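You operate a simulated robot arm through the tools that you are given. There is no shell and no other tool.

You are at the controls of a simulated two-armed robot. One attempt, no reset.

TASK
Turn the holder half round, feed one mark of wire and solder the IN pad.
Fine: tin the iron with that wire; it ends in its stand, heat off; leave the OUT pad.

The check looks at the end state, three seconds after you hand in, the way a careful person would. Anything else that was tipped, shoved, dropped, spilled or broken makes it a failure.

THE ROBOT
Two 6-joint arms with two-finger parallel grippers on one trunk that stands fixed in place. Base frame: the origin is at the foot of the trunk, x ahead of it, y to its left, z up; the work surface is at about z = 0.76. Lengths are in m, angles in rad, forces in N, time in s.
The left shoulder is at [0.08, 0.216, 1.61], the right one opposite. With the tool pointing down near the work surface each hand reaches from about 0.1 to 0.6 m from the base axis, measured 20 degrees to its own side. Payload 3.43 kg a hand.
Tool frame (each hand has its own): the origin (TCP) lies between the finger pads and is the grasp point; the fingertips stand 0.03 m ahead of it; z points along the fingers, y is the line along which they close. The gripper opens to 0.094 m. The fingers are 0.028 m wide and 0.01 m thick; the gripper's body (0.05 by 0.096 m) begins 0.055 m behind the TCP.
Orientation is told as [roll, pitch, yaw] about the base's x, y, z axes, in that order, counted from this pose: with the fingers straight down and closing along the base's y, the tool's x points along the base's -x, its y along +y and its z along -z.

THE INTERFACE
- The arms move only by the tool send_rows. It takes "left_deltas", "right_deltas" or both (then of equal length, played together; a hand with none holds still); each is a list of rows, each a list of 7 numbers: the shift along the tool's x, y, z in units of 50 mm (1.0 is 50 mm), then the turn, a rotation vector about the tool's x, y, z in units of 6 degrees (1.0 is 6 degrees), then the finger opening in m, from 0 to 0.094. In form: [[tx, ty, tz, wx, wy, wz, grip], ...]. A call has 1 to 20 rows; each row shifts and turns the commanded pose from where the row before left it, along the tool's axes as they then stand. A call with a number of a shift or a turn outside -1 to 1 is refused whole. A row lasts 0.2 s, in which the tool goes at most 0.05 m and 0.15 rad; a call with a longer step from one row to the next is refused whole, and so is a gripper value outside its range. A pose out of reach is approached as far as the arm can. The call stops where the force on the tool passes 40 N (or 10 N more than at its start, if that is more) or the arm is blocked; 0.2 s more then pass. The fingers move at their own pace (about 0.072 m/s each) and stop on an object; they squeeze with about 27 N. The grip force told is the motor's: it shows also when the fingers shut on nothing. Time passes only in rows, and 0.2 s behind the last, so rows that do not move let the fingers close. It gives the time, the measured TCP pose, the force on the tool (base axes), the opening and the grip force at its end, in the units of the frame above (readings bear some noise), with the torque about the TCP (base axes, N m) and any sound that the robot's microphone picked up.
- Cameras (640 x 400 px; columns grow to the right, rows downward): "scene" is now at [0.0936, -0.033, 1.764]; the picture's right is [-0.41, -0.91, 0.00], its down [-0.80, 0.37, -0.47] and it looks along [0.43, -0.19, -0.88] (base axes); focal length 351 px, centre (320, 200). "left" rides on the left gripper at [0.076, -0.014, -0.103] in its tool frame; the picture's right is [0.18, 0.98, 0.00], its down [-0.75, 0.14, -0.64] and it looks along [-0.63, 0.12, 0.77] (tool axes); focal length 243 px, centre (320, 200). "right" rides on the right gripper at [0.076, 0.014, -0.102] in its tool frame; the picture's right is [-0.18, 0.98, 0.00], its down [-0.75, -0.14, -0.64] and it looks along [-0.63, -0.12, 0.77] (tool axes); focal length 243 px, centre (320, 200). There is no depth. A picture from a camera that has moved, and an enlarged one, comes with that camera's place and axes in the base frame and with its lens. The place of the scene camera against the robot may be out by one fixed shift of up to 0.025 m in any direction.
- grab_frame(camera): a new picture of that camera. It takes no simulated time.
- lift_body(by): slides the trunk up (or, below 0, down) by that many m; the arms and the scene camera ride with it, the base frame stays. It gives what a move gives, with no picture.
- turn_head(pan, tilt): turns the head with the scene camera to pan (to the left, within 1.501 rad either way) and tilt (down, from -0.506 to 1.204), counted from straight ahead of the robot. It gives what a move gives.
- zoom(camera, box): a new picture of the part [left, top, right, bottom] of that camera's present view, enlarged. It takes no simulated time.
- sign_off(): hands the job in; it is judged then, once.

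Nothing tells you positions but the pictures and the camera data. Unless the task says otherwise, let go and move clear before handing in.

The tools are called after "Request:" as name(argument=value, ...) on one line, values as JSON. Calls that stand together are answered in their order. send_rows: Moves the arms, as the interface text tells. Its arguments: {"type":"object","properties":{"left_deltas":{"type":"array","items":{"type":"array","items":{"type":"number"}}},"right_deltas":{"type":"array","items":{"type":"array","items":{"type":"number"}}}},"required":[]} The other tools are called the same way: lift_body (by) slides the trunk up or down; turn_head (pan, tilt) turns the head that bears the scene camera; grab_frame (camera) takes a picture; zoom (camera, box) takes an enlarged picture of a part of a camera's view; sign_off () hands the job in.

At the start:

```text
t: 0.0
left_tcp_pos: [0.53, 0.0487, 1.0864]
left_ee_rot: [0.001, -0.002, 0.0]
left_force: [0.4, 0.4, 0.3]
left_moment: [-0.01, -0.02, 0.01]
left_width: 0.094
left_grip_force: 0.1
right_tcp_pos: [0.5085, -0.3928, 1.0558]
right_ee_rot: [0.001, 0.0, -0.001]
right_force: [0.0, 0.0, 0.6]
right_moment: [-0.02, 0.01, 0.01]
right_width: 0.094
right_grip_force: 0.0
trunk travel left (down, up): [-0.84, 0.0]
head pan, tilt: [-0.426, 1.084]
```

scene: 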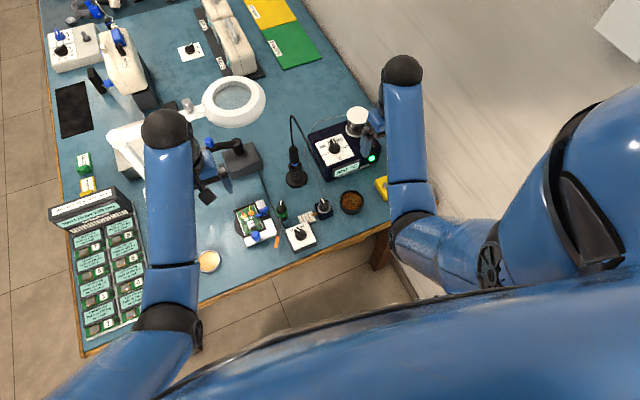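
right: 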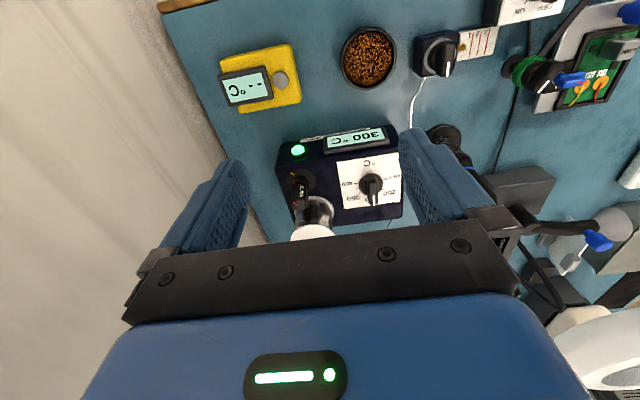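
left: 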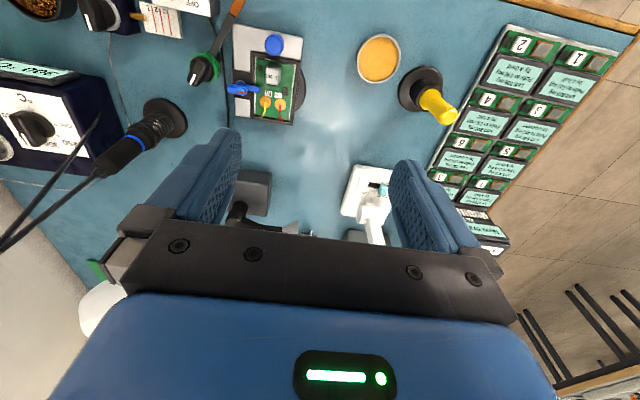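

I see a soldering bench: a station showing 300 °C, an iron in a stand, a PCB holder with a blue clamp, a wire feeder with a knob, and a brass wool cup. I will look closer before moving anything.

Request:
zoom(camera="scene", box=[220, 90, 400, 260])

Request:
zoom(camera="scene", box=[220, 190, 340, 260])

Request:
zoom(camera="left", box=[0, 0, 400, 200])

Request:
zoom(camera="right", box=[200, 0, 640, 250])

Request:
zoom(camera="scene", box=[40, 0, 340, 190])

Request:
zoom(camera="scene", box=[40, 180, 240, 360])

```text
2.35 times, centred on (310, 175) of scene
camera zoom: at [0.0936, -0.033, 1.764], right [-0.41, -0.91, 0.0], down [-0.8, 0.37, -0.47], along [0.43, -0.19, -0.88], focal length 826 px, centre (344, 259)
```

zoom: 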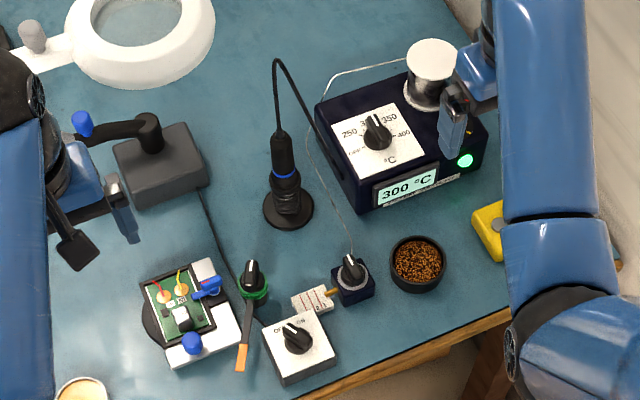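

```text
5.33 times, centred on (280, 225) of scene
camera zoom: at [0.0936, -0.033, 1.764], right [-0.41, -0.91, 0.0], down [-0.8, 0.37, -0.47], along [0.43, -0.19, -0.88], focal length 1873 px, centre (533, 67)
```

zoom: 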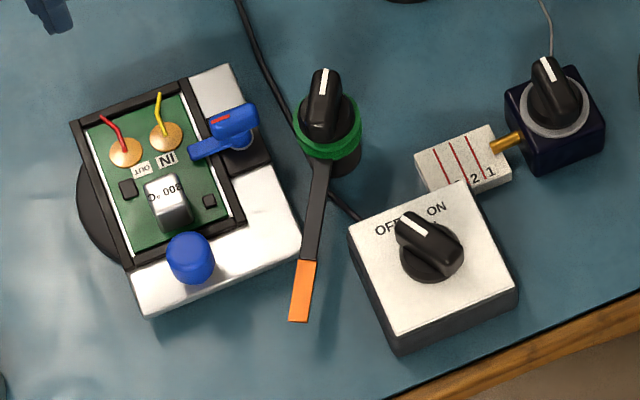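

```text
1.60 times, centred on (200, 100) of left
camera zoom: at [0.4526, 0.0344, 1.1896], right [-0.18, 0.98, 0.0], down [0.75, 0.14, 0.64], along [0.63, 0.12, -0.77], focal length 388 px, centre (512, 360)
```

zoom: 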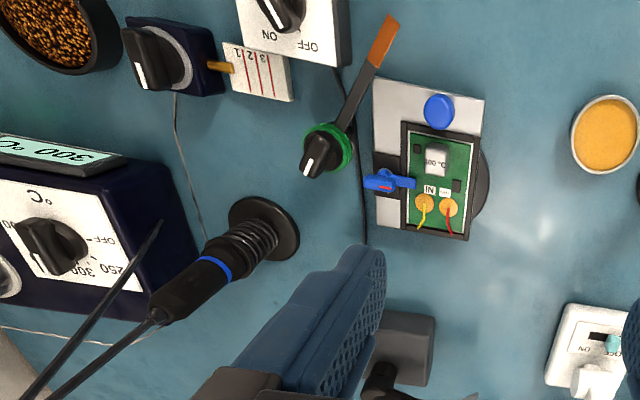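

```text
1.45 times, centred on (420, 125) of right
camera zoom: at [0.4317, -0.3777, 1.1585], right [0.18, 0.98, 0.0], down [0.75, -0.14, 0.64], along [0.63, -0.12, -0.77], focal length 353 px, centre (174, 309)
```

zoom: 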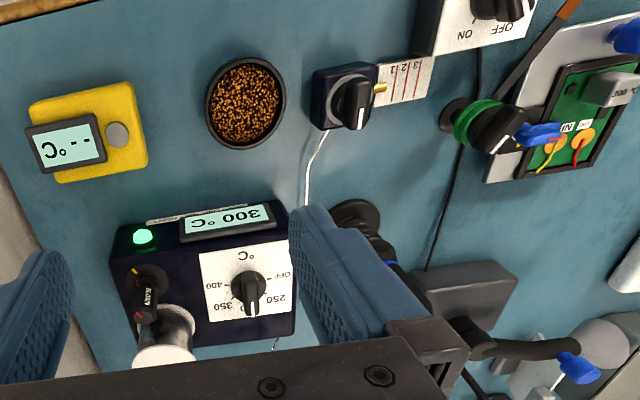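

```text
2.11 times, centred on (190, 95) of scene
camera zoom: at [0.0936, -0.033, 1.764], right [-0.41, -0.91, 0.0], down [-0.8, 0.37, -0.47], along [0.43, -0.19, -0.88], focal length 740 px, centre (594, 421)
```

zoom: 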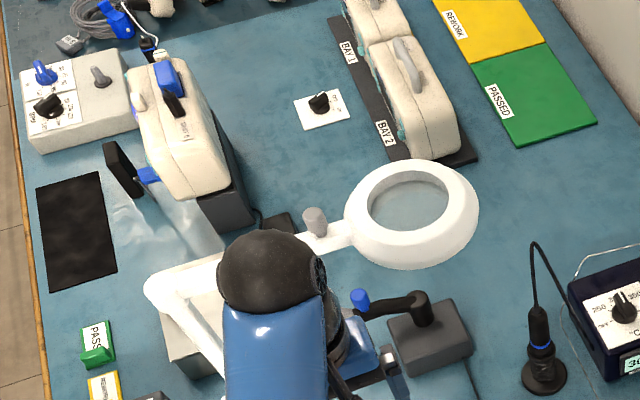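

```text
2.22 times, centred on (140, 270) of scene
camera zoom: at [0.0936, -0.033, 1.764], right [-0.41, -0.91, 0.0], down [-0.8, 0.37, -0.47], along [0.43, -0.19, -0.88], focal length 781 px, centre (720, 44)
```

zoom: 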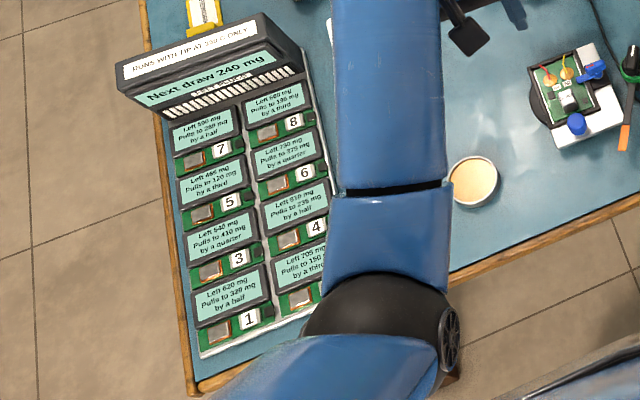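

The scene zooms are sharp, so I will zoom in further on the feeder, holder, station, iron stand and note signs to read their labels before planning.

Request:
zoom(camera="scene", box=[232, 195, 282, 250])

Request:
zoom(camera="scene", box=[290, 185, 340, 220])

Request:
zoom(camera="scene", box=[265, 100, 325, 200])

Request:
zoom(camera="scene", box=[300, 100, 390, 190])

Request:
zoom(camera="scene", box=[260, 190, 330, 260])

Request:
zoom(camera="scene", box=[45, 180, 150, 250])

Request:
zoom(camera="left", box=[220, 20, 320, 140])

```text
7.27 times, centred on (257, 222) of scene
camera zoom: at [0.0936, -0.033, 1.764], right [-0.41, -0.91, 0.0], down [-0.8, 0.37, -0.47], along [0.43, -0.19, -0.88], focal length 2555 px, centre (778, 36)
```

zoom: 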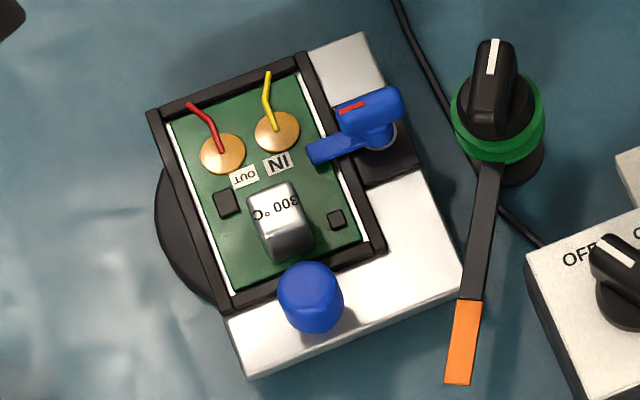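

```text
11.43 times, centred on (315, 202) of scene
camera zoom: at [0.0936, -0.033, 1.764], right [-0.41, -0.91, 0.0], down [-0.8, 0.37, -0.47], along [0.43, -0.19, -0.88], focal length 4014 px, centre (377, 171)
```

zoom: 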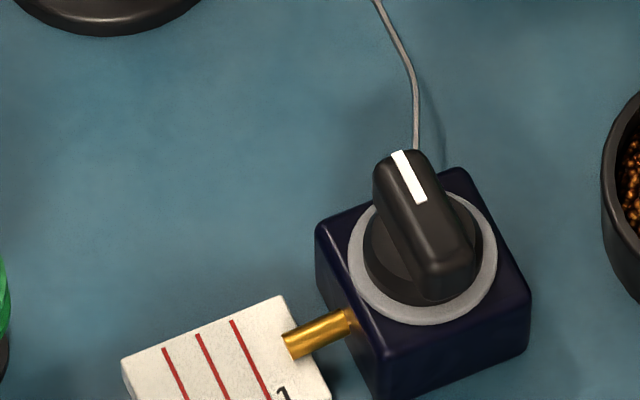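

```text
4.00 times, centred on (295, 150) of scene
camera zoom: at [0.0936, -0.033, 1.764], right [-0.41, -0.91, 0.0], down [-0.8, 0.37, -0.47], along [0.43, -0.19, -0.88], focal length 1405 px, centre (420, 400)
```

zoom: 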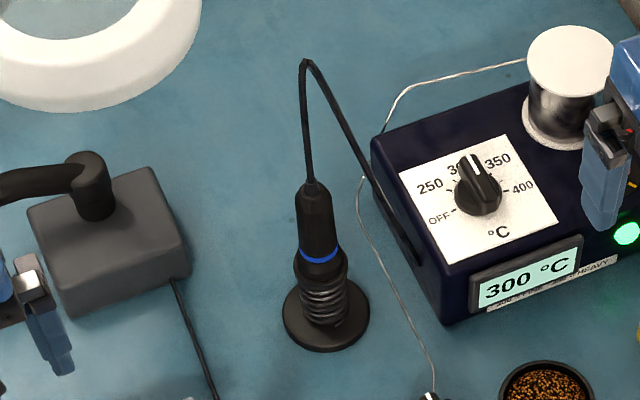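

```text
4.44 times, centred on (345, 145) of scene
camera zoom: at [0.0936, -0.033, 1.764], right [-0.41, -0.91, 0.0], down [-0.8, 0.37, -0.47], along [0.43, -0.19, -0.88], focal length 1561 px, centre (209, 444)
```

zoom: 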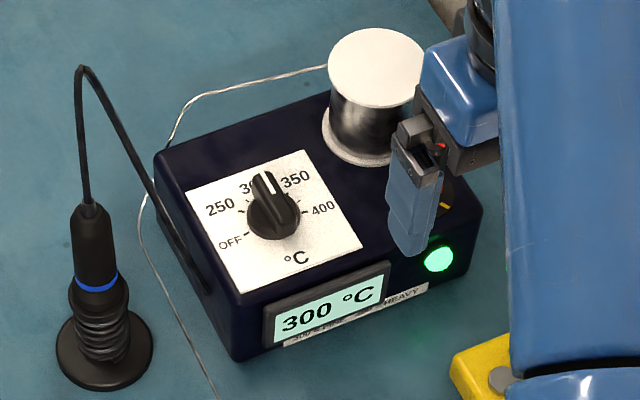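

```text
5.71 times, centred on (295, 225) of scene
camera zoom: at [0.0936, -0.033, 1.764], right [-0.41, -0.91, 0.0], down [-0.8, 0.37, -0.47], along [0.43, -0.19, -0.88], focal length 2007 px, centre (463, 57)
```

zoom: 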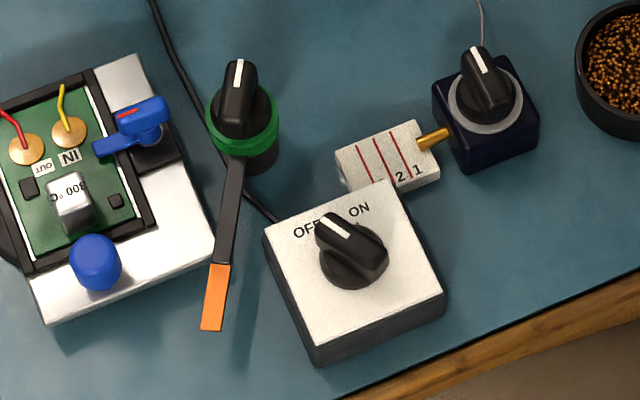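

```text
5.71 times, centred on (98, 215) of scene
camera zoom: at [0.0936, -0.033, 1.764], right [-0.41, -0.91, 0.0], down [-0.8, 0.37, -0.47], along [0.43, -0.19, -0.88], focal length 2007 px, centre (1591, 114)
```

zoom: 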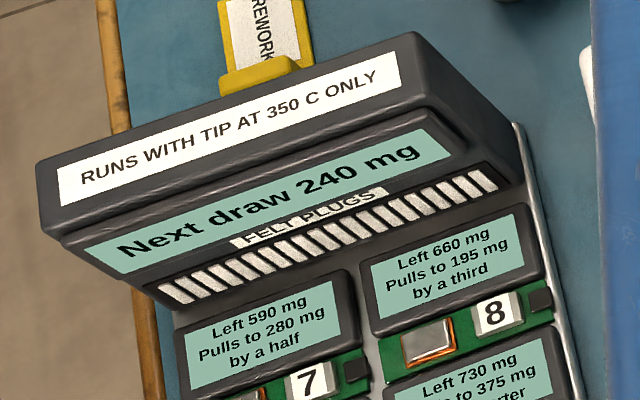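

```text
3.33 times, centred on (270, 80) of left
camera zoom: at [0.4526, 0.0344, 1.1896], right [-0.18, 0.98, 0.0], down [0.75, 0.14, 0.64], along [0.63, 0.12, -0.77], focal length 809 px, centre (487, 600)
```

zoom: 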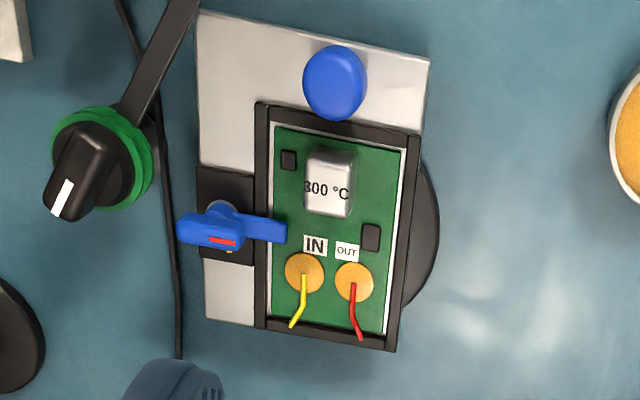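

I want to read the station's label and get the controls' details.

Request:
zoom(camera="scene", box=[328, 155, 378, 186])

Request:
zoom(camera="right", box=[270, 110, 420, 210])

Request:
zoom(camera="right", box=[400, 10, 520, 100])

Request:
zoom(camera="right", box=[200, 30, 320, 120])

Request:
zoom(camera="left", box=[60, 80, 200, 200])

Request:
zoom(camera="left", box=[340, 10, 480, 130])

```text
12.80 times, centred on (353, 170) of scene
camera zoom: at [0.0936, -0.033, 1.764], right [-0.41, -0.91, 0.0], down [-0.8, 0.37, -0.47], along [0.43, -0.19, -0.88], focal length 4496 px, centre (-102, 578)
```

zoom: 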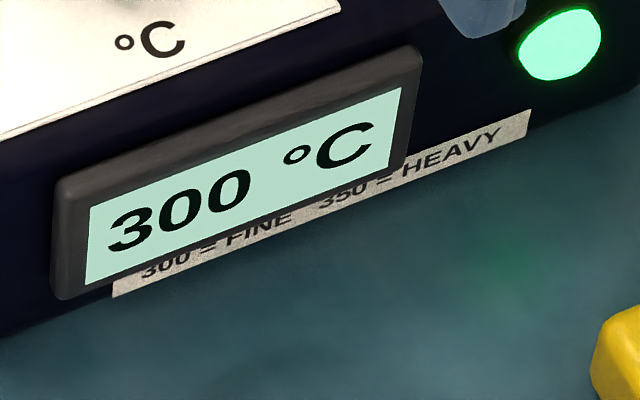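

```text
4.00 times, centred on (345, 160) of right
camera zoom: at [0.4317, -0.3777, 1.1585], right [0.18, 0.98, 0.0], down [0.75, -0.14, 0.64], along [0.63, -0.12, -0.77], focal length 970 px, centre (220, 360)
```

zoom: 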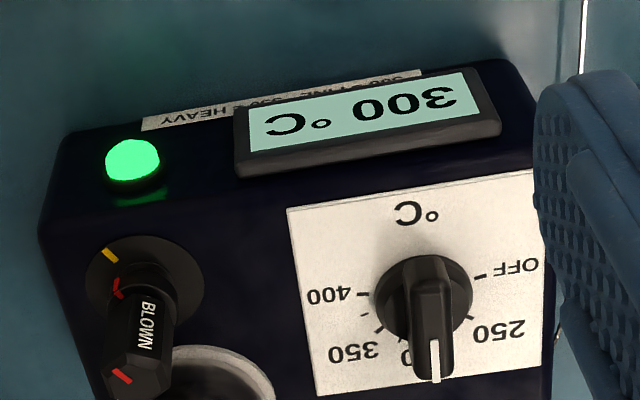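

```text
4.44 times, centred on (460, 55) of right
camera zoom: at [0.4317, -0.3777, 1.1585], right [0.18, 0.98, 0.0], down [0.75, -0.14, 0.64], along [0.63, -0.12, -0.77], focal length 1078 px, centre (-302, 844)
```

zoom: 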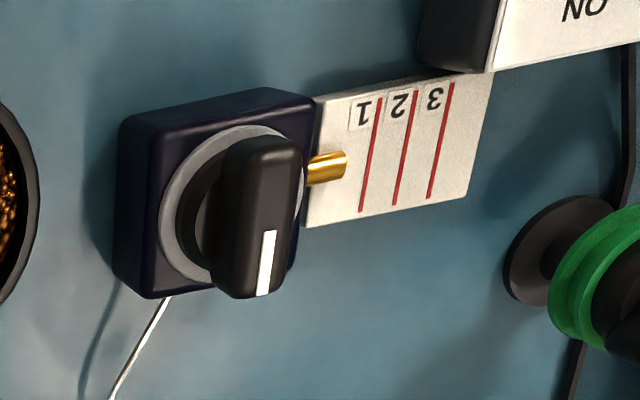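

```text
4.44 times, centred on (260, 75) of right
camera zoom: at [0.4317, -0.3777, 1.1585], right [0.18, 0.98, 0.0], down [0.75, -0.14, 0.64], along [0.63, -0.12, -0.77], focal length 1078 px, centre (587, 756)
```

zoom: 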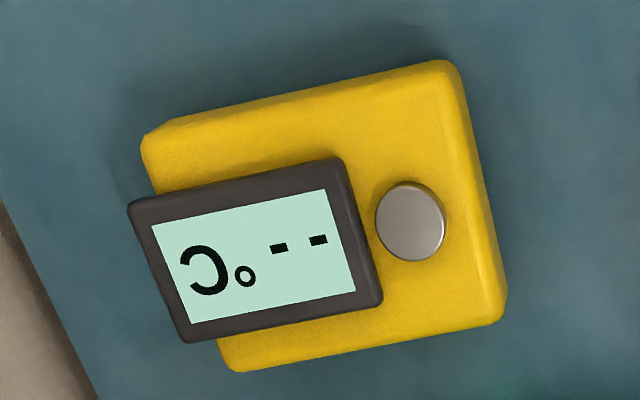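

```text
3.33 times, centred on (130, 140) of left
camera zoom: at [0.4526, 0.0344, 1.1896], right [-0.18, 0.98, 0.0], down [0.75, 0.14, 0.64], along [0.63, 0.12, -0.77], focal length 809 px, centre (953, 400)
```

zoom: 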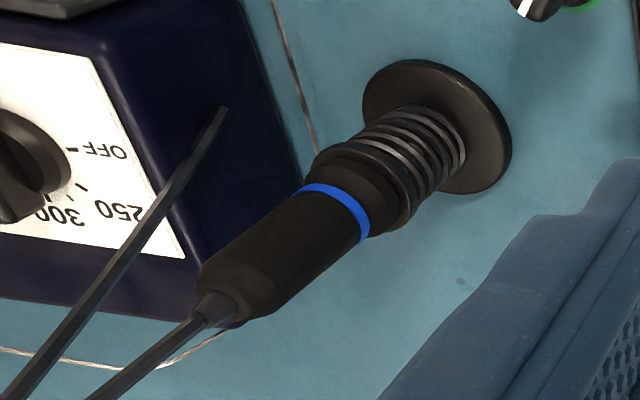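

```text
3.33 times, centred on (410, 70) of left
camera zoom: at [0.4526, 0.0344, 1.1896], right [-0.18, 0.98, 0.0], down [0.75, 0.14, 0.64], along [0.63, 0.12, -0.77], focal length 809 px, centre (20, 633)
```

zoom: 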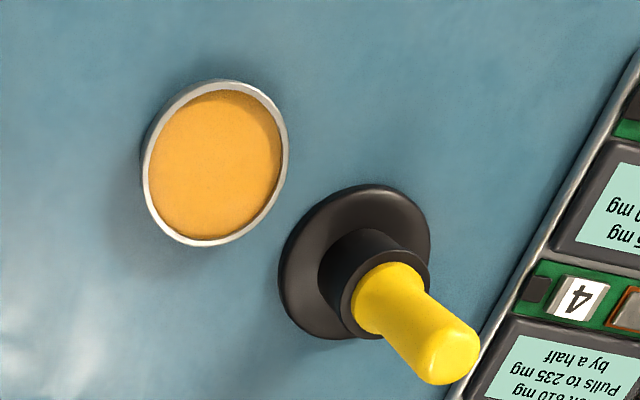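

The station's label says 300 = FINE and it shows 300 °C with the lamp green. Next I bring the left hand lower for a close look at the board holder, its clamp and the knobs.

Request:
send_rows(left_deltas=[[0.3, -0.2, 0.5, 0, 0, 0, 0.094], [0.3, -0.2, 0.5, 0, 0, 0, 0.094], [0.3, -0.2, 0.5, 0, 0, 0, 0.094], [0.3, -0.2, 0.5, 0, 0, 0, 0.094], [0.3, -0.2, 0.5, 0, 0, 0, 0.094]])

Request:
grab_frame(camera="left")

Request:
grab_frame(camera="scene")

```text
t: 1.2
left_tcp_pos: [0.4541, -0.0018, 0.9631]
left_ee_rot: [-0.001, -0.001, 0.002]
left_force: [0.4, -0.6, -0.7]
left_moment: [0.04, 0.01, 0.01]
left_width: 0.0942
left_grip_force: 0.1
right_tcp_pos: [0.5092, -0.392, 1.0566]
right_ee_rot: [0.001, -0.001, 0.0]
right_force: [-0.8, 0.5, 0.0]
right_moment: [0.01, -0.02, 0.03]
right_width: 0.0941
right_grip_force: 0.0
trunk travel left (down, up): [-0.84, 0.0]
head pan, tilt: [-0.426, 1.084]
```

```text
taken
camera left: at [0.3769, -0.0172, 1.0657], right [-0.18, 0.98, 0.0], down [0.75, 0.14, 0.64], along [0.63, 0.12, -0.77], focal length 243 px, centre (320, 200)
```

left: 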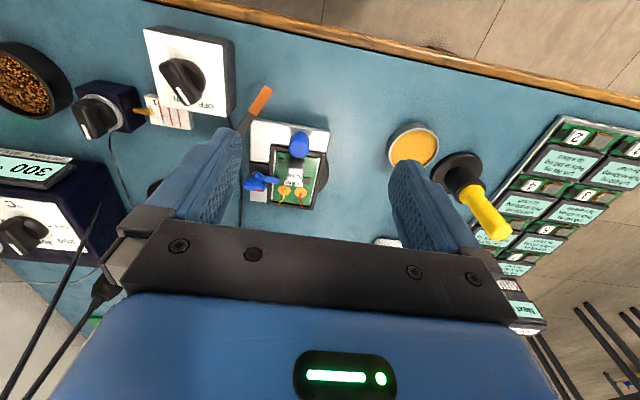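

```text
taken
camera scene: at [0.0929, -0.0332, 1.764], right [-0.41, -0.91, 0.0], down [-0.8, 0.37, -0.47], along [0.43, -0.19, -0.88], focal length 351 px, centre (320, 200)
```

scene: 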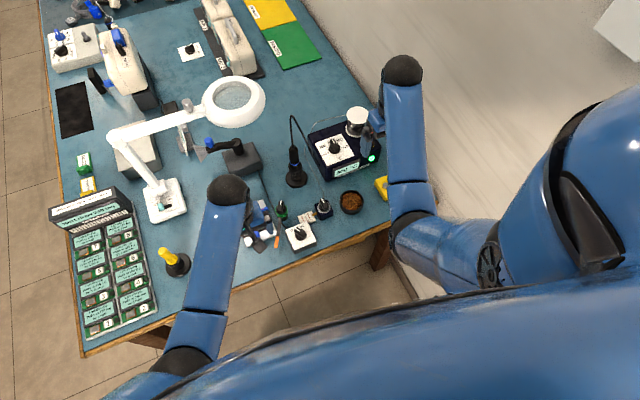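

Request:
zoom(camera="left", box=[235, 110, 335, 215])

Request:
zoom(camera="scene", box=[80, 70, 270, 240])

Request:
zoom(camera="scene", box=[190, 120, 270, 190])

Request:
zoom(camera="left", box=[70, 20, 240, 140])

```text
3.81 times, centred on (285, 162) of left
camera zoom: at [0.3769, -0.0172, 1.0657], right [-0.18, 0.98, 0.0], down [0.75, 0.14, 0.64], along [0.63, 0.12, -0.77], focal length 924 px, centre (453, 343)
```

zoom: 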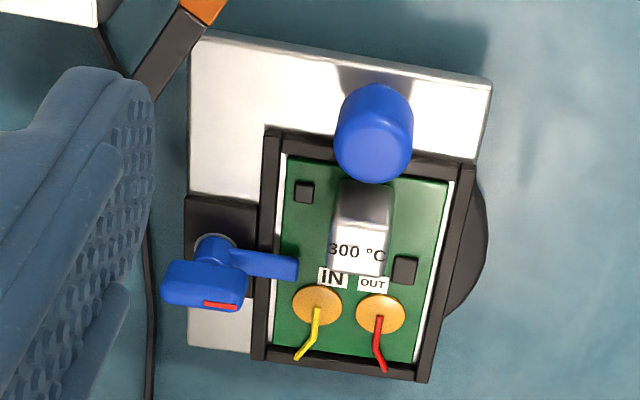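

```text
2.35 times, centred on (175, 155) of scene
camera zoom: at [0.0929, -0.0332, 1.764], right [-0.41, -0.91, 0.0], down [-0.8, 0.37, -0.47], along [0.43, -0.19, -0.88], focal length 826 px, centre (661, 306)
```

zoom: 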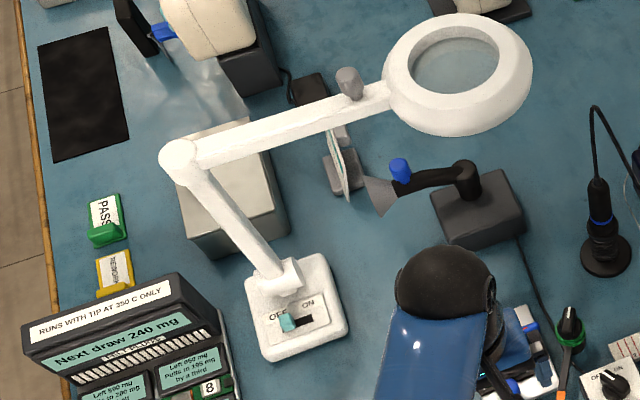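

```text
5.71 times, centred on (230, 155) of scene
camera zoom: at [0.0929, -0.0332, 1.764], right [-0.41, -0.91, 0.0], down [-0.8, 0.37, -0.47], along [0.43, -0.19, -0.88], focal length 2007 px, centre (834, 457)
```

zoom: 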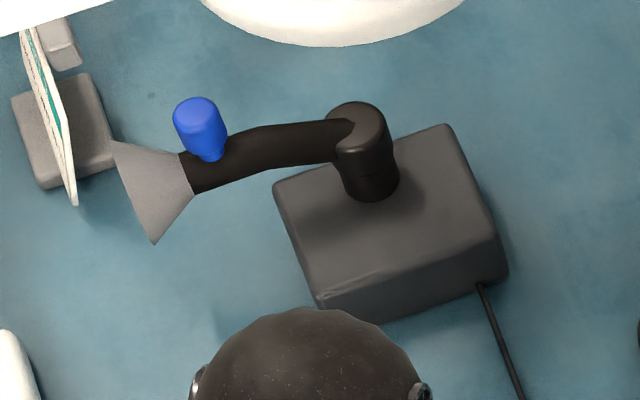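

```text
3.33 times, centred on (155, 80) of left
camera zoom: at [0.3769, -0.0172, 1.0657], right [-0.18, 0.98, 0.0], down [0.75, 0.14, 0.64], along [0.63, 0.12, -0.77], focal length 809 px, centre (870, 600)
```

zoom: 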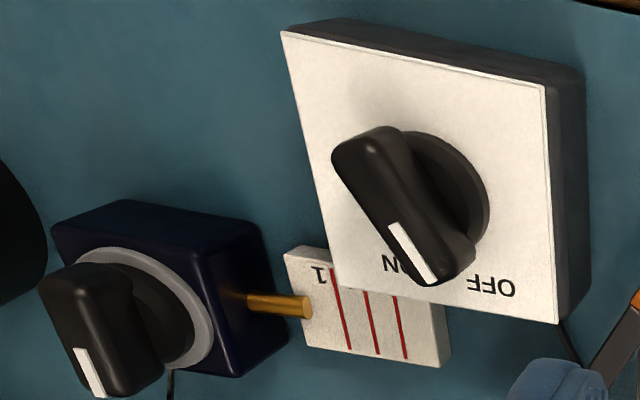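

The green-topped post, the latch and the blue knob need a side view. I tilt the left hand and look at the holder from low in front.

Request:
send_rows(left_deltas=[[0.2, 0, 0.9, 0, 0, 0, 0.094], [0.2, 0, 0.9, 0, 0, 0, 0.094], [0, 0, 0, 0, -1, 0, 0.094], [0, 0, 0, 0, -1, 0, 0.094], [0, 0, 0, 0, -1, 0, 0.094], [0, 0, 0, 0, -1, 0, 0.094], [0, 0, 0, 0, -1, 0, 0.094], [0, 0, 0, 0, -1, 0, 0.094]])

Request:
grab_frame(camera="left")

```text
t: 3.0
left_tcp_pos: [0.4357, 0.0003, 0.8719]
left_ee_rot: [-0.003, -0.633, 0.0]
left_force: [-0.6, -0.9, 0.5]
left_moment: [-0.01, 0.02, 0.01]
left_width: 0.094
left_grip_force: 0.0
right_tcp_pos: [0.5091, -0.392, 1.0563]
right_ee_rot: [-0.001, 0.001, 0.0]
right_force: [0.4, 0.0, -0.1]
right_moment: [0.05, 0.04, 0.02]
right_width: 0.094
right_grip_force: 0.0
trunk travel left (down, up): [-0.84, 0.0]
head pan, tilt: [-0.426, 1.084]
```

```text
taken
camera left: at [0.3127, -0.0146, 0.9099], right [-0.15, 0.98, -0.11], down [0.23, 0.14, 0.96], along [0.96, 0.12, -0.25], focal length 243 px, centre (320, 200)
```

left: 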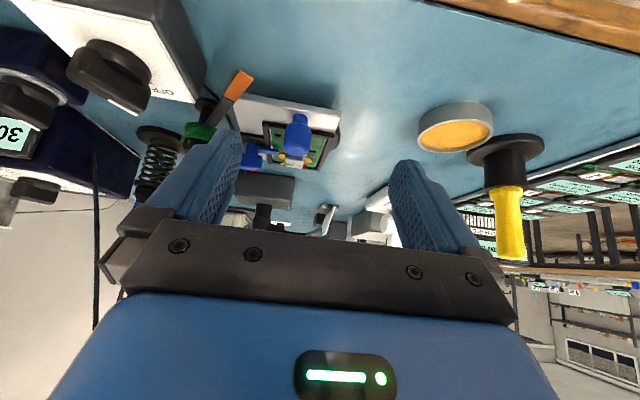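

Request:
zoom(camera="left", box=[180, 60, 350, 190])

Request:
zoom(camera="left", box=[0, 0, 200, 210])

Request:
zoom(camera="left", box=[120, 60, 260, 200])

```text
3.08 times, centred on (265, 125) of left
camera zoom: at [0.3127, -0.0146, 0.9099], right [-0.15, 0.98, -0.11], down [0.23, 0.14, 0.96], along [0.96, 0.12, -0.25], focal length 746 px, centre (489, 431)
```

zoom: 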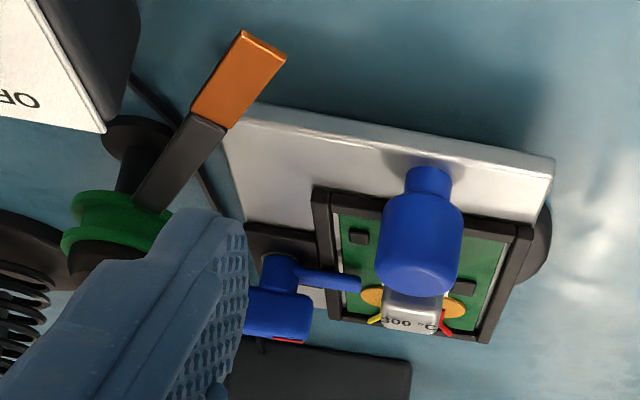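

```text
1.90 times, centred on (100, 105) of left
camera zoom: at [0.3127, -0.0146, 0.9099], right [-0.15, 0.98, -0.11], down [0.23, 0.14, 0.96], along [0.96, 0.12, -0.25], focal length 462 px, centre (739, 381)
```

zoom: 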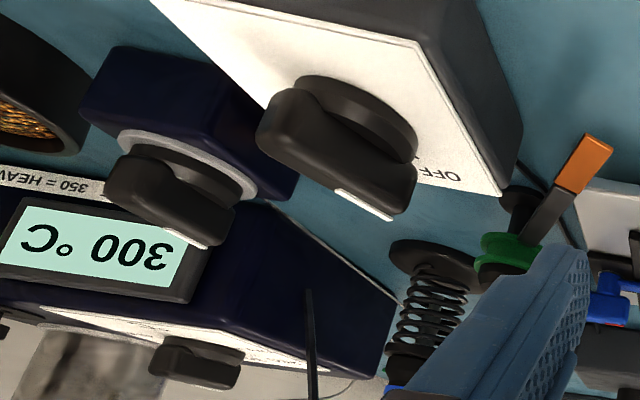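

```text
2.86 times, centred on (190, 130) of left
camera zoom: at [0.3127, -0.0146, 0.9099], right [-0.15, 0.98, -0.11], down [0.23, 0.14, 0.96], along [0.96, 0.12, -0.25], focal length 693 px, centre (691, 400)
```

zoom: 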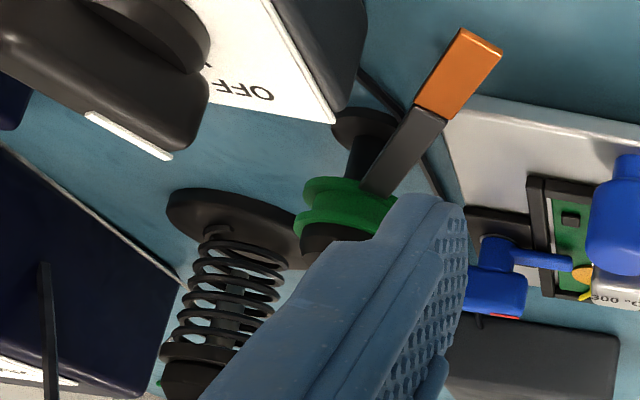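

Request:
zoom(camera="left", box=[260, 90, 350, 180])

Request:
zoom(camera="left", box=[225, 85, 300, 150])

Request:
zoom(camera="scene", box=[235, 195, 275, 250])

```text
4.44 times, centred on (305, 135) of left
camera zoom: at [0.3127, -0.0146, 0.9099], right [-0.15, 0.98, -0.11], down [0.23, 0.14, 0.96], along [0.96, 0.12, -0.25], focal length 1078 px, centre (387, 489)
```

zoom: 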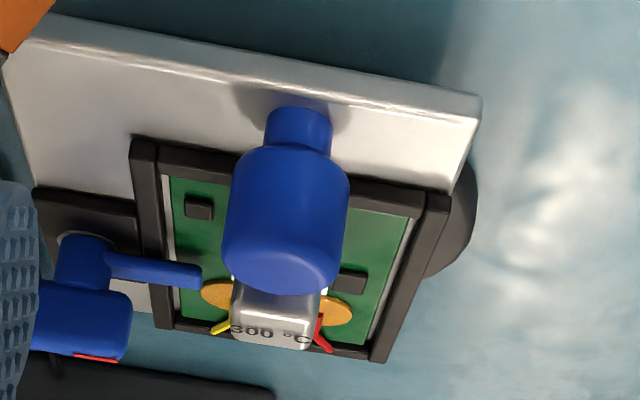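

```text
6.15 times, centred on (262, 118) of left
camera zoom: at [0.3127, -0.0146, 0.9099], right [-0.15, 0.98, -0.11], down [0.23, 0.14, 0.96], along [0.96, 0.12, -0.25], focal length 1493 px, centre (674, 708)
```

zoom: 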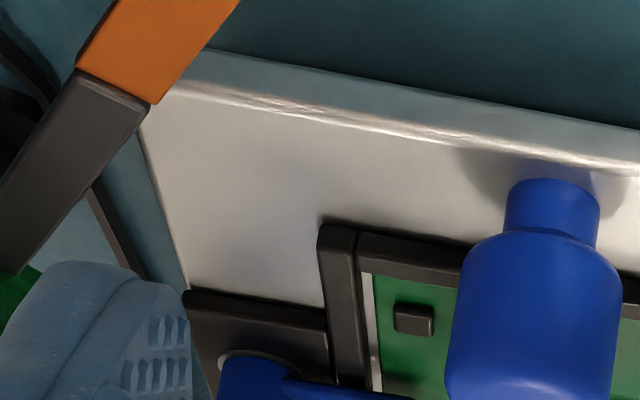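

```text
7.27 times, centred on (255, 222) of scene
camera zoom: at [0.0933, -0.0327, 1.764], right [-0.41, -0.91, 0.0], down [-0.8, 0.37, -0.47], along [0.43, -0.19, -0.88], focal length 2555 px, centre (793, 36)
```

zoom: 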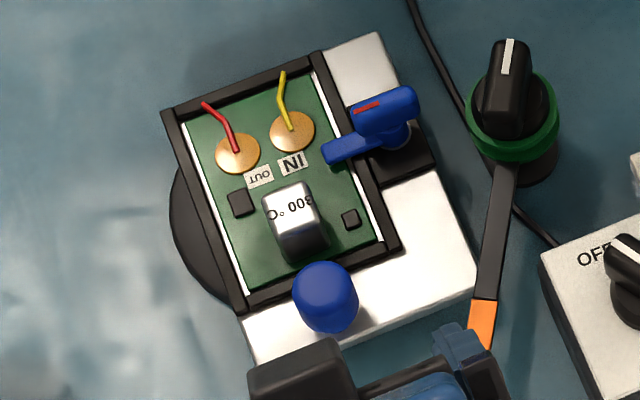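

The blue knob stands on a silver plate that rides on a black disc, so it looks like the handle for turning the holder. I check the "BLOWN" item and the back of the station with the right camera.

Request:
zoom(camera="right", box=[270, 160, 350, 230])

Request:
zoom(camera="right", box=[470, 0, 640, 120])

Request:
zoom(camera="scene", box=[200, 0, 330, 90])

Request:
zoom(camera="scene", box=[40, 0, 200, 110])

```text
5.71 times, centred on (310, 195) of right
camera zoom: at [0.4314, -0.3775, 1.1587], right [0.18, 0.98, 0.0], down [0.75, -0.14, 0.64], along [0.63, -0.12, -0.77], focal length 1386 px, centre (377, 229)
```

zoom: 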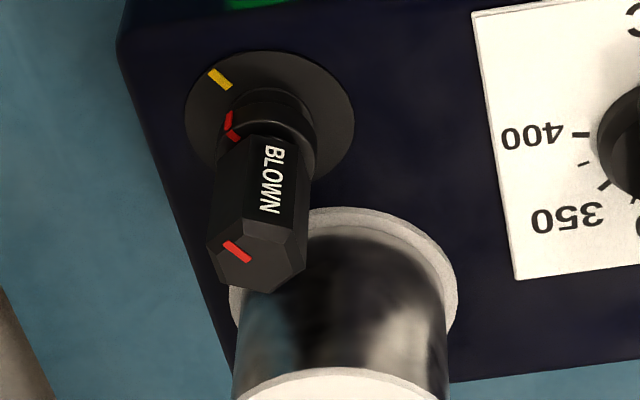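

```text
3.33 times, centred on (555, 60) of right
camera zoom: at [0.4314, -0.3775, 1.1587], right [0.18, 0.98, 0.0], down [0.75, -0.14, 0.64], along [0.63, -0.12, -0.77], focal length 809 px, centre (-463, 667)
```

zoom: 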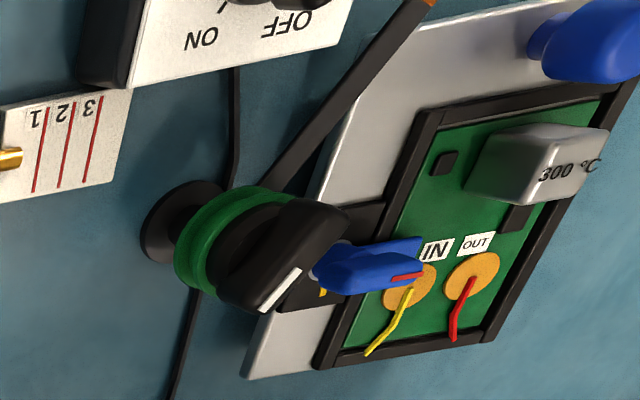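

```text
4.44 times, centred on (265, 45) of scene
camera zoom: at [0.0933, -0.0327, 1.764], right [-0.41, -0.91, 0.0], down [-0.8, 0.37, -0.47], along [0.43, -0.19, -0.88], focal length 1561 px, centre (564, 889)
```

zoom: 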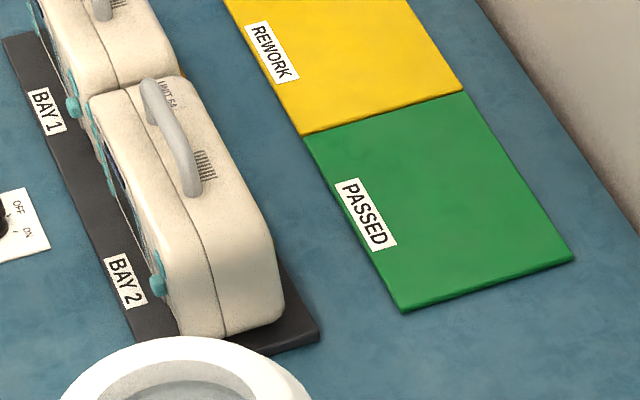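

```text
3.64 times, centred on (120, 55) of scene
camera zoom: at [0.0933, -0.0327, 1.764], right [-0.41, -0.91, 0.0], down [-0.8, 0.37, -0.47], along [0.43, -0.19, -0.88], focal length 1277 px, centre (1047, 727)
```

zoom: 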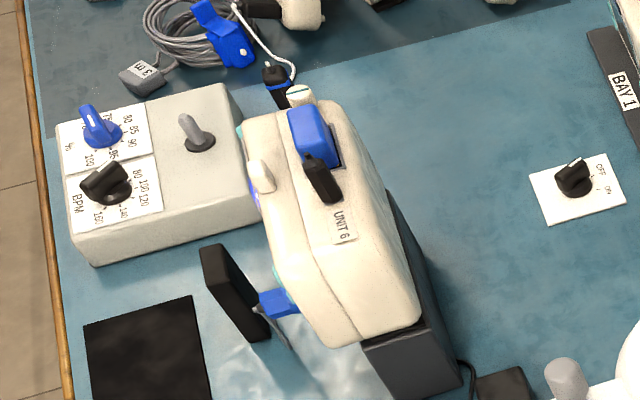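

The "BLOWN" cap is a fuse holder on a station that is lit, so I leave it alone. I raise and level the left hand to triangulate the holder, post arm, feeder and iron with both hand cameras.

Request:
send_rows(left_deltas=[[0, 0, -0.5, 0, 1, 0, 0.094], [0, 0, -0.5, 0, 1, 0, 0.094], [0, 0, -0.5, 0, 1, 0, 0.094], [0, 0, -0.5, 0, 1, 0, 0.094], [0, 0, -0.5, 0, 1, 0, 0.094], [0, 0, -0.5, 0, 1, 0, 0.094], [-0.2, 0, -0.3, 0, 0, 0, 0.094]])

Request:
grab_frame(camera="left")

```text
t: 4.6
left_tcp_pos: [0.3934, -0.0014, 1.0226]
left_ee_rot: [0.002, -0.001, -0.001]
left_force: [0.3, 0.4, -1.0]
left_moment: [0.01, -0.04, -0.01]
left_width: 0.0937
left_grip_force: 0.1
right_tcp_pos: [0.5101, -0.3925, 1.0547]
right_ee_rot: [0.001, -0.001, -0.001]
right_force: [0.4, -0.1, 0.3]
right_moment: [0.0, -0.03, 0.01]
right_width: 0.094
right_grip_force: 0.0
trunk travel left (down, up): [-0.84, 0.0]
head pan, tilt: [-0.426, 1.084]
```

```text
taken
camera left: at [0.3164, -0.0163, 1.1254], right [-0.18, 0.98, 0.0], down [0.75, 0.14, 0.64], along [0.63, 0.12, -0.77], focal length 243 px, centre (320, 200)
```

left: 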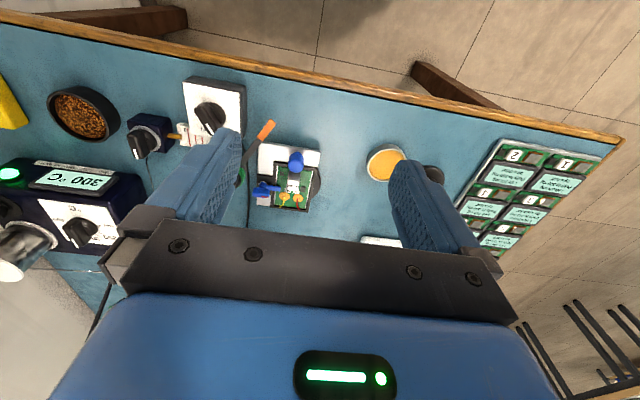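

Request:
send_rows(left_deltas=[[-0.68, 0.25, -0.32, 0, 0, 0, 0.094], [-0.68, 0.25, -0.32, 0, 0, 0, 0.094], [-0.68, 0.25, -0.32, 0, 0, 0, 0.094], [-0.68, 0.25, -0.32, 0, 0, 0, 0.094]])

Request:
zoom(camera="left", box=[215, 10, 315, 130])

Request:
zoom(camera="left", box=[60, 0, 230, 100])

Request:
zoom(camera="right", box=[480, 0, 640, 100])

Request:
zoom(camera="right", box=[380, 0, 540, 100])

Request:
zoom(camera="left", box=[0, 60, 220, 260])

Request:
zoom(camera="right", box=[380, 80, 540, 280])

```text
t: 5.6
left_tcp_pos: [0.5318, 0.048, 1.0865]
left_ee_rot: [-0.001, 0.0, 0.0]
left_force: [0.0, -0.8, -1.0]
left_moment: [0.0, 0.0, 0.0]
left_width: 0.0941
left_grip_force: 0.0
right_tcp_pos: [0.5099, -0.3919, 1.0554]
right_ee_rot: [0.001, 0.002, 0.0]
right_force: [0.6, 0.0, -0.6]
right_moment: [-0.01, 0.03, -0.01]
right_width: 0.0939
right_grip_force: 0.0
trunk travel left (down, up): [-0.84, 0.0]
head pan, tilt: [-0.426, 1.084]
```

```text
3.33 times, centred on (265, 70) of left
camera zoom: at [0.4546, 0.0333, 1.1899], right [-0.18, 0.98, 0.0], down [0.75, 0.14, 0.64], along [0.63, 0.12, -0.77], focal length 809 px, centre (503, 633)
```

zoom: 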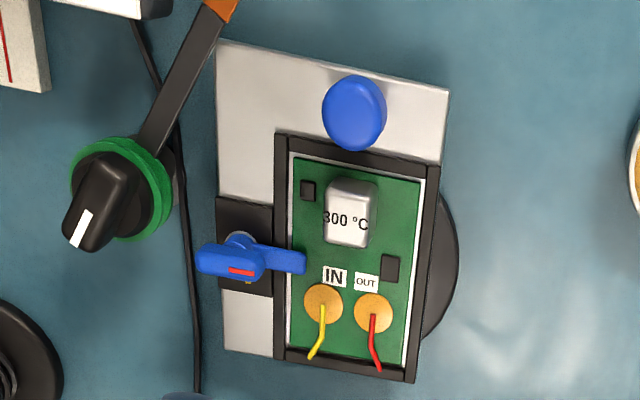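

```text
3.76 times, centred on (145, 50) of left
camera zoom: at [0.4546, 0.0333, 1.1899], right [-0.18, 0.98, 0.0], down [0.75, 0.14, 0.64], along [0.63, 0.12, -0.77], focal length 913 px, centre (979, 765)
```

zoom: 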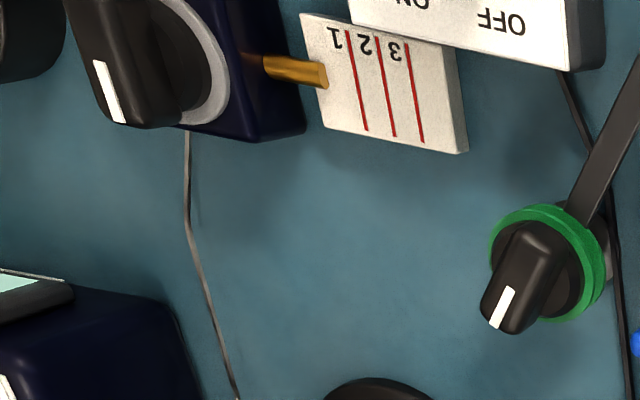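

```text
4.00 times, centred on (560, 50) of right
camera zoom: at [0.4326, -0.3776, 1.1581], right [0.18, 0.98, 0.0], down [0.75, -0.14, 0.64], along [0.63, -0.12, -0.77], focal length 970 px, centre (-640, 800)
```

zoom: 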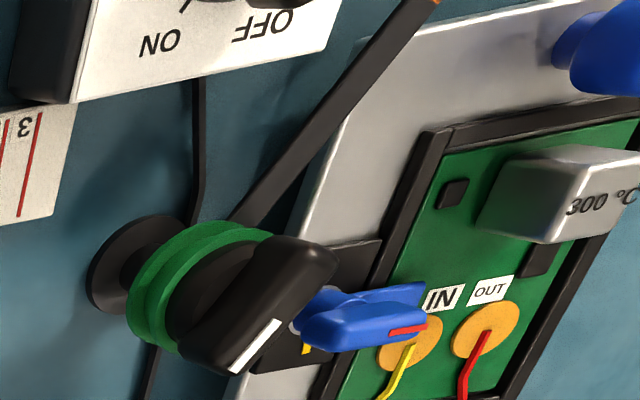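

```text
4.00 times, centred on (460, 50) of right
camera zoom: at [0.4326, -0.3776, 1.1581], right [0.18, 0.98, 0.0], down [0.75, -0.14, 0.64], along [0.63, -0.12, -0.77], focal length 970 px, centre (-240, 800)
```

zoom: 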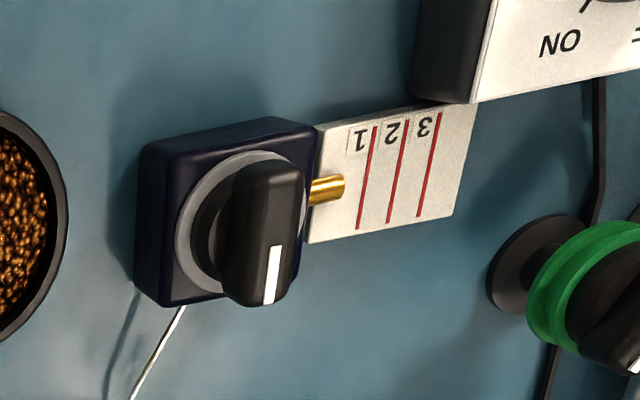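

```text
2.00 times, centred on (110, 160) of left
camera zoom: at [0.4546, 0.0333, 1.1899], right [-0.18, 0.98, 0.0], down [0.75, 0.14, 0.64], along [0.63, 0.12, -0.77], focal length 485 px, centre (740, 280)
```

zoom: 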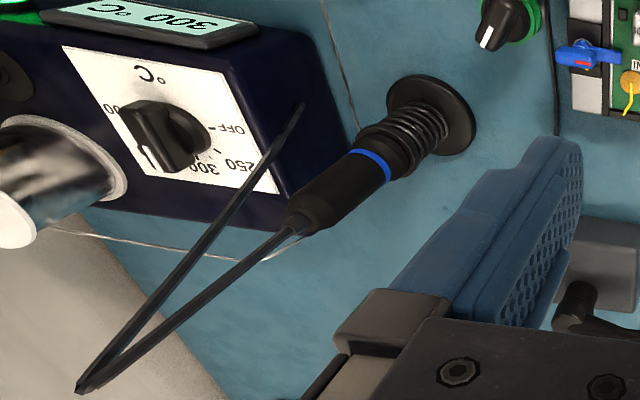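

```text
2.00 times, centred on (460, 180) of right
camera zoom: at [0.4326, -0.3776, 1.1581], right [0.18, 0.98, 0.0], down [0.75, -0.14, 0.64], along [0.63, -0.12, -0.77], focal length 485 px, centre (40, 240)
```

zoom: 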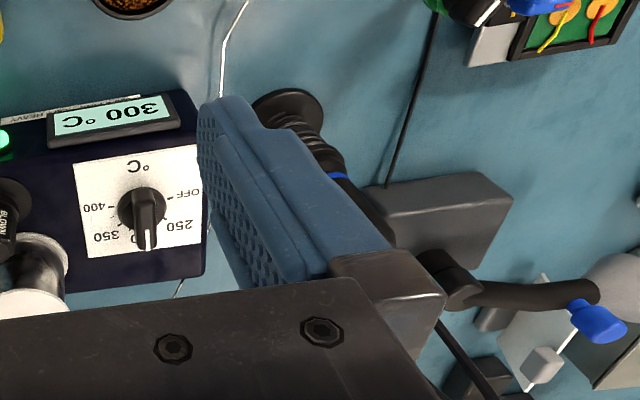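

Triangulating gives: IN pad about (0.594, -0.029, 0.791), blue knob about (0.507, -0.015, top 0.82), nozzle tip (0.516, -0.195, 0.778), iron vertical at (0.660, -0.20). Before turning the holder I test how far the left wrist can yaw in free air.

Request:
send_rows(left_deltas=[[0, 0, 0, 0, 0, 1, 0.094], [0, 0, 0, 0, 0, 1, 0.094], [0, 0, 0, 0, 0, 1, 0.094], [0, 0, 0, 0, 0, 1, 0.094], [0, 0, 0, 0, 0, 1, 0.094], [0, 0, 0, 0, 0, 1, 0.094], [0, 0, 0, 0, 0, 1, 0.094], [0, 0, 0, 0, 0, 1, 0.094], [0, 0, 0, 0, 0, 1, 0.094], [0, 0, 0, 0, 0, 1, 0.094], [0, 0, 0, 0, 0, 1, 0.094], [0, 0, 0, 0, 0, 1, 0.094], [0, 0, 0, 0, 0, 1, 0.094], [0, 0, 0, 0, 0, 1, 0.094], [0, 0, 0, 0, 0, 1, 0.094], [0, 0, 0, 0, 0, 1, 0.094], [0, 0, 0, 0, 0, 1, 0.094], [0, 0, 0, 0, 0, 1, 0.094], [0, 0, 0, 0, 0, 1, 0.094], [0, 0, 0, 0, 0, 1, 0.094]])

Request:
grab_frame(camera="left")

Request:
grab_frame(camera="scene")

```text
t: 9.8
left_tcp_pos: [0.5287, 0.0485, 1.0859]
left_ee_rot: [0.005, 0.0, -2.097]
left_force: [-1.1, -0.2, 0.5]
left_moment: [0.01, -0.03, 0.0]
left_width: 0.0939
left_grip_force: 0.0
right_tcp_pos: [0.5093, -0.3923, 1.056]
right_ee_rot: [0.0, 0.0, 0.0]
right_force: [1.1, -0.3, -0.1]
right_moment: [0.02, 0.04, 0.0]
right_width: 0.0941
right_grip_force: 0.0
trunk travel left (down, up): [-0.84, 0.0]
head pan, tilt: [-0.426, 1.084]
```

```text
taken
camera left: at [0.5535, 0.1209, 1.19], right [0.94, -0.33, 0.0], down [-0.26, -0.72, 0.64], along [-0.21, -0.61, -0.77], focal length 243 px, centre (320, 200)
```

left: 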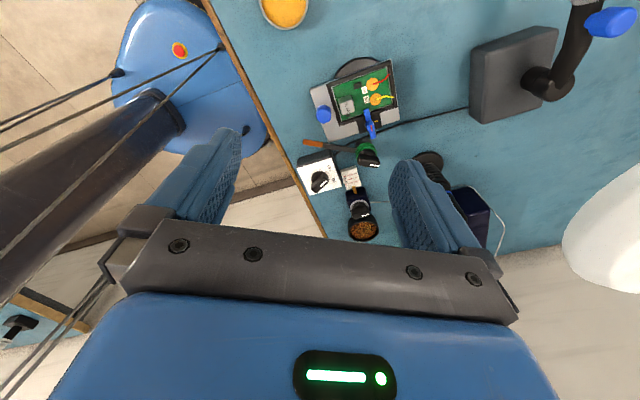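

```text
taken
camera scene: at [0.0938, -0.033, 1.7639], right [-0.41, -0.91, 0.0], down [-0.8, 0.37, -0.47], along [0.43, -0.19, -0.88], focal length 351 px, centre (320, 200)
```

scene: 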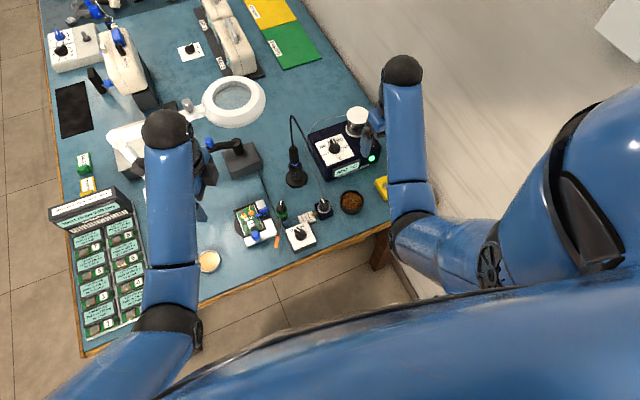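

The wrist turns freely past 120°. This viewpoint from the left shows the holder's disc, so I zoom in on it.

Request:
zoom(camera="left", box=[295, 45, 415, 150])

Request:
zoom(camera="left", box=[290, 130, 400, 245])

```text
3.81 times, centred on (355, 98) of left
camera zoom: at [0.5535, 0.1209, 1.19], right [0.94, -0.33, 0.0], down [-0.26, -0.72, 0.64], along [-0.21, -0.61, -0.77], focal length 924 px, centre (187, 590)
```

zoom: 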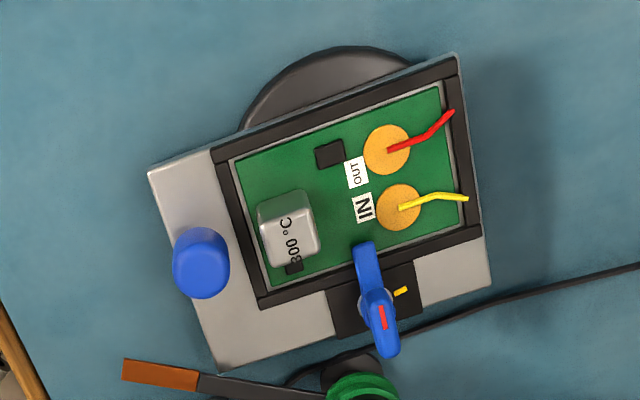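

```text
3.48 times, centred on (345, 188) of left
camera zoom: at [0.5535, 0.1209, 1.19], right [0.94, -0.33, 0.0], down [-0.26, -0.72, 0.64], along [-0.21, -0.61, -0.77], focal length 844 px, centre (233, 244)
```

zoom: 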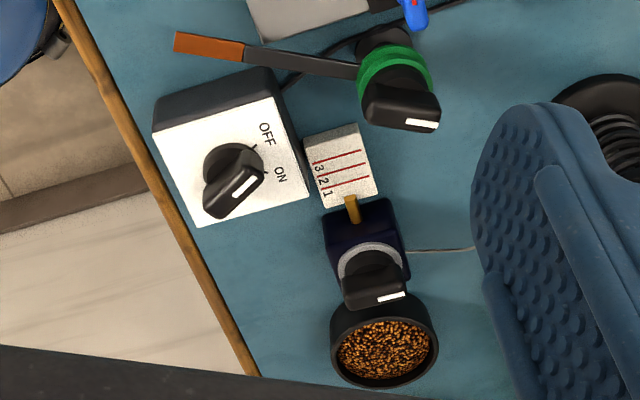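

The disc is centred near (0.576, -0.012), so that is the turning axis. The post's arm blocks a counter-clockwise turn, so I will turn it clockwise (knob to the left, then away). I test the wrist out to -180°.

Request:
send_rows(left_deltas=[[0, 0, 0, 0, 0, 1, 0.094], [0, 0, 0, 0, 0, 1, 0.094], [0, 0, 0, 0, 0, 1, 0.094], [0, 0, 0, 0, 0, 1, 0.094], [0, 0, 0, 0, 0, 1, 0.094], [0, 0, 0, 0, 0, 1, 0.094], [0, 0, 0, 0, 0, 1, 0.094], [0, 0, 0, 0, 0, 1, 0.094], [0, 0, 0, 0, 0, 1, 0.094], [0, 0, 0, 0, 0, 1, 0.094]])

Request:
grab_frame(camera="left")

```text
t: 12.0
left_tcp_pos: [0.5289, 0.0477, 1.0865]
left_ee_rot: [0.002, 0.004, 3.14]
left_force: [-0.4, 0.1, 0.6]
left_moment: [-0.02, 0.02, -0.01]
left_width: 0.0942
left_grip_force: 0.0
right_tcp_pos: [0.5092, -0.3919, 1.0556]
right_ee_rot: [-0.001, 0.0, 0.001]
right_force: [-0.4, -0.3, 0.0]
right_moment: [-0.03, -0.01, -0.01]
right_width: 0.0941
right_grip_force: 0.1
trunk travel left (down, up): [-0.84, 0.0]
head pan, tilt: [-0.426, 1.084]
```

```text
taken
camera left: at [0.6042, 0.0621, 1.1899], right [0.18, -0.98, 0.0], down [-0.76, -0.14, 0.64], along [-0.63, -0.12, -0.77], focal length 243 px, centre (320, 200)
```

left: 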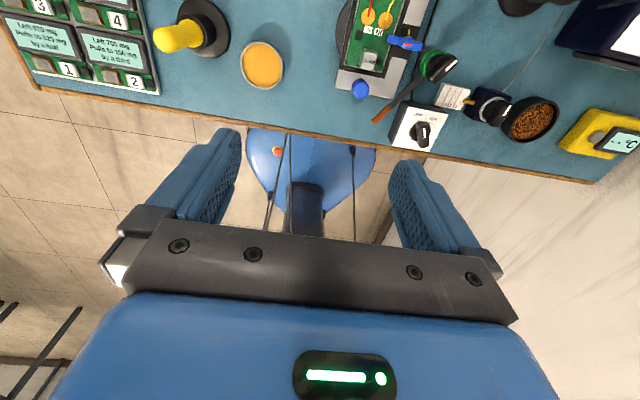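

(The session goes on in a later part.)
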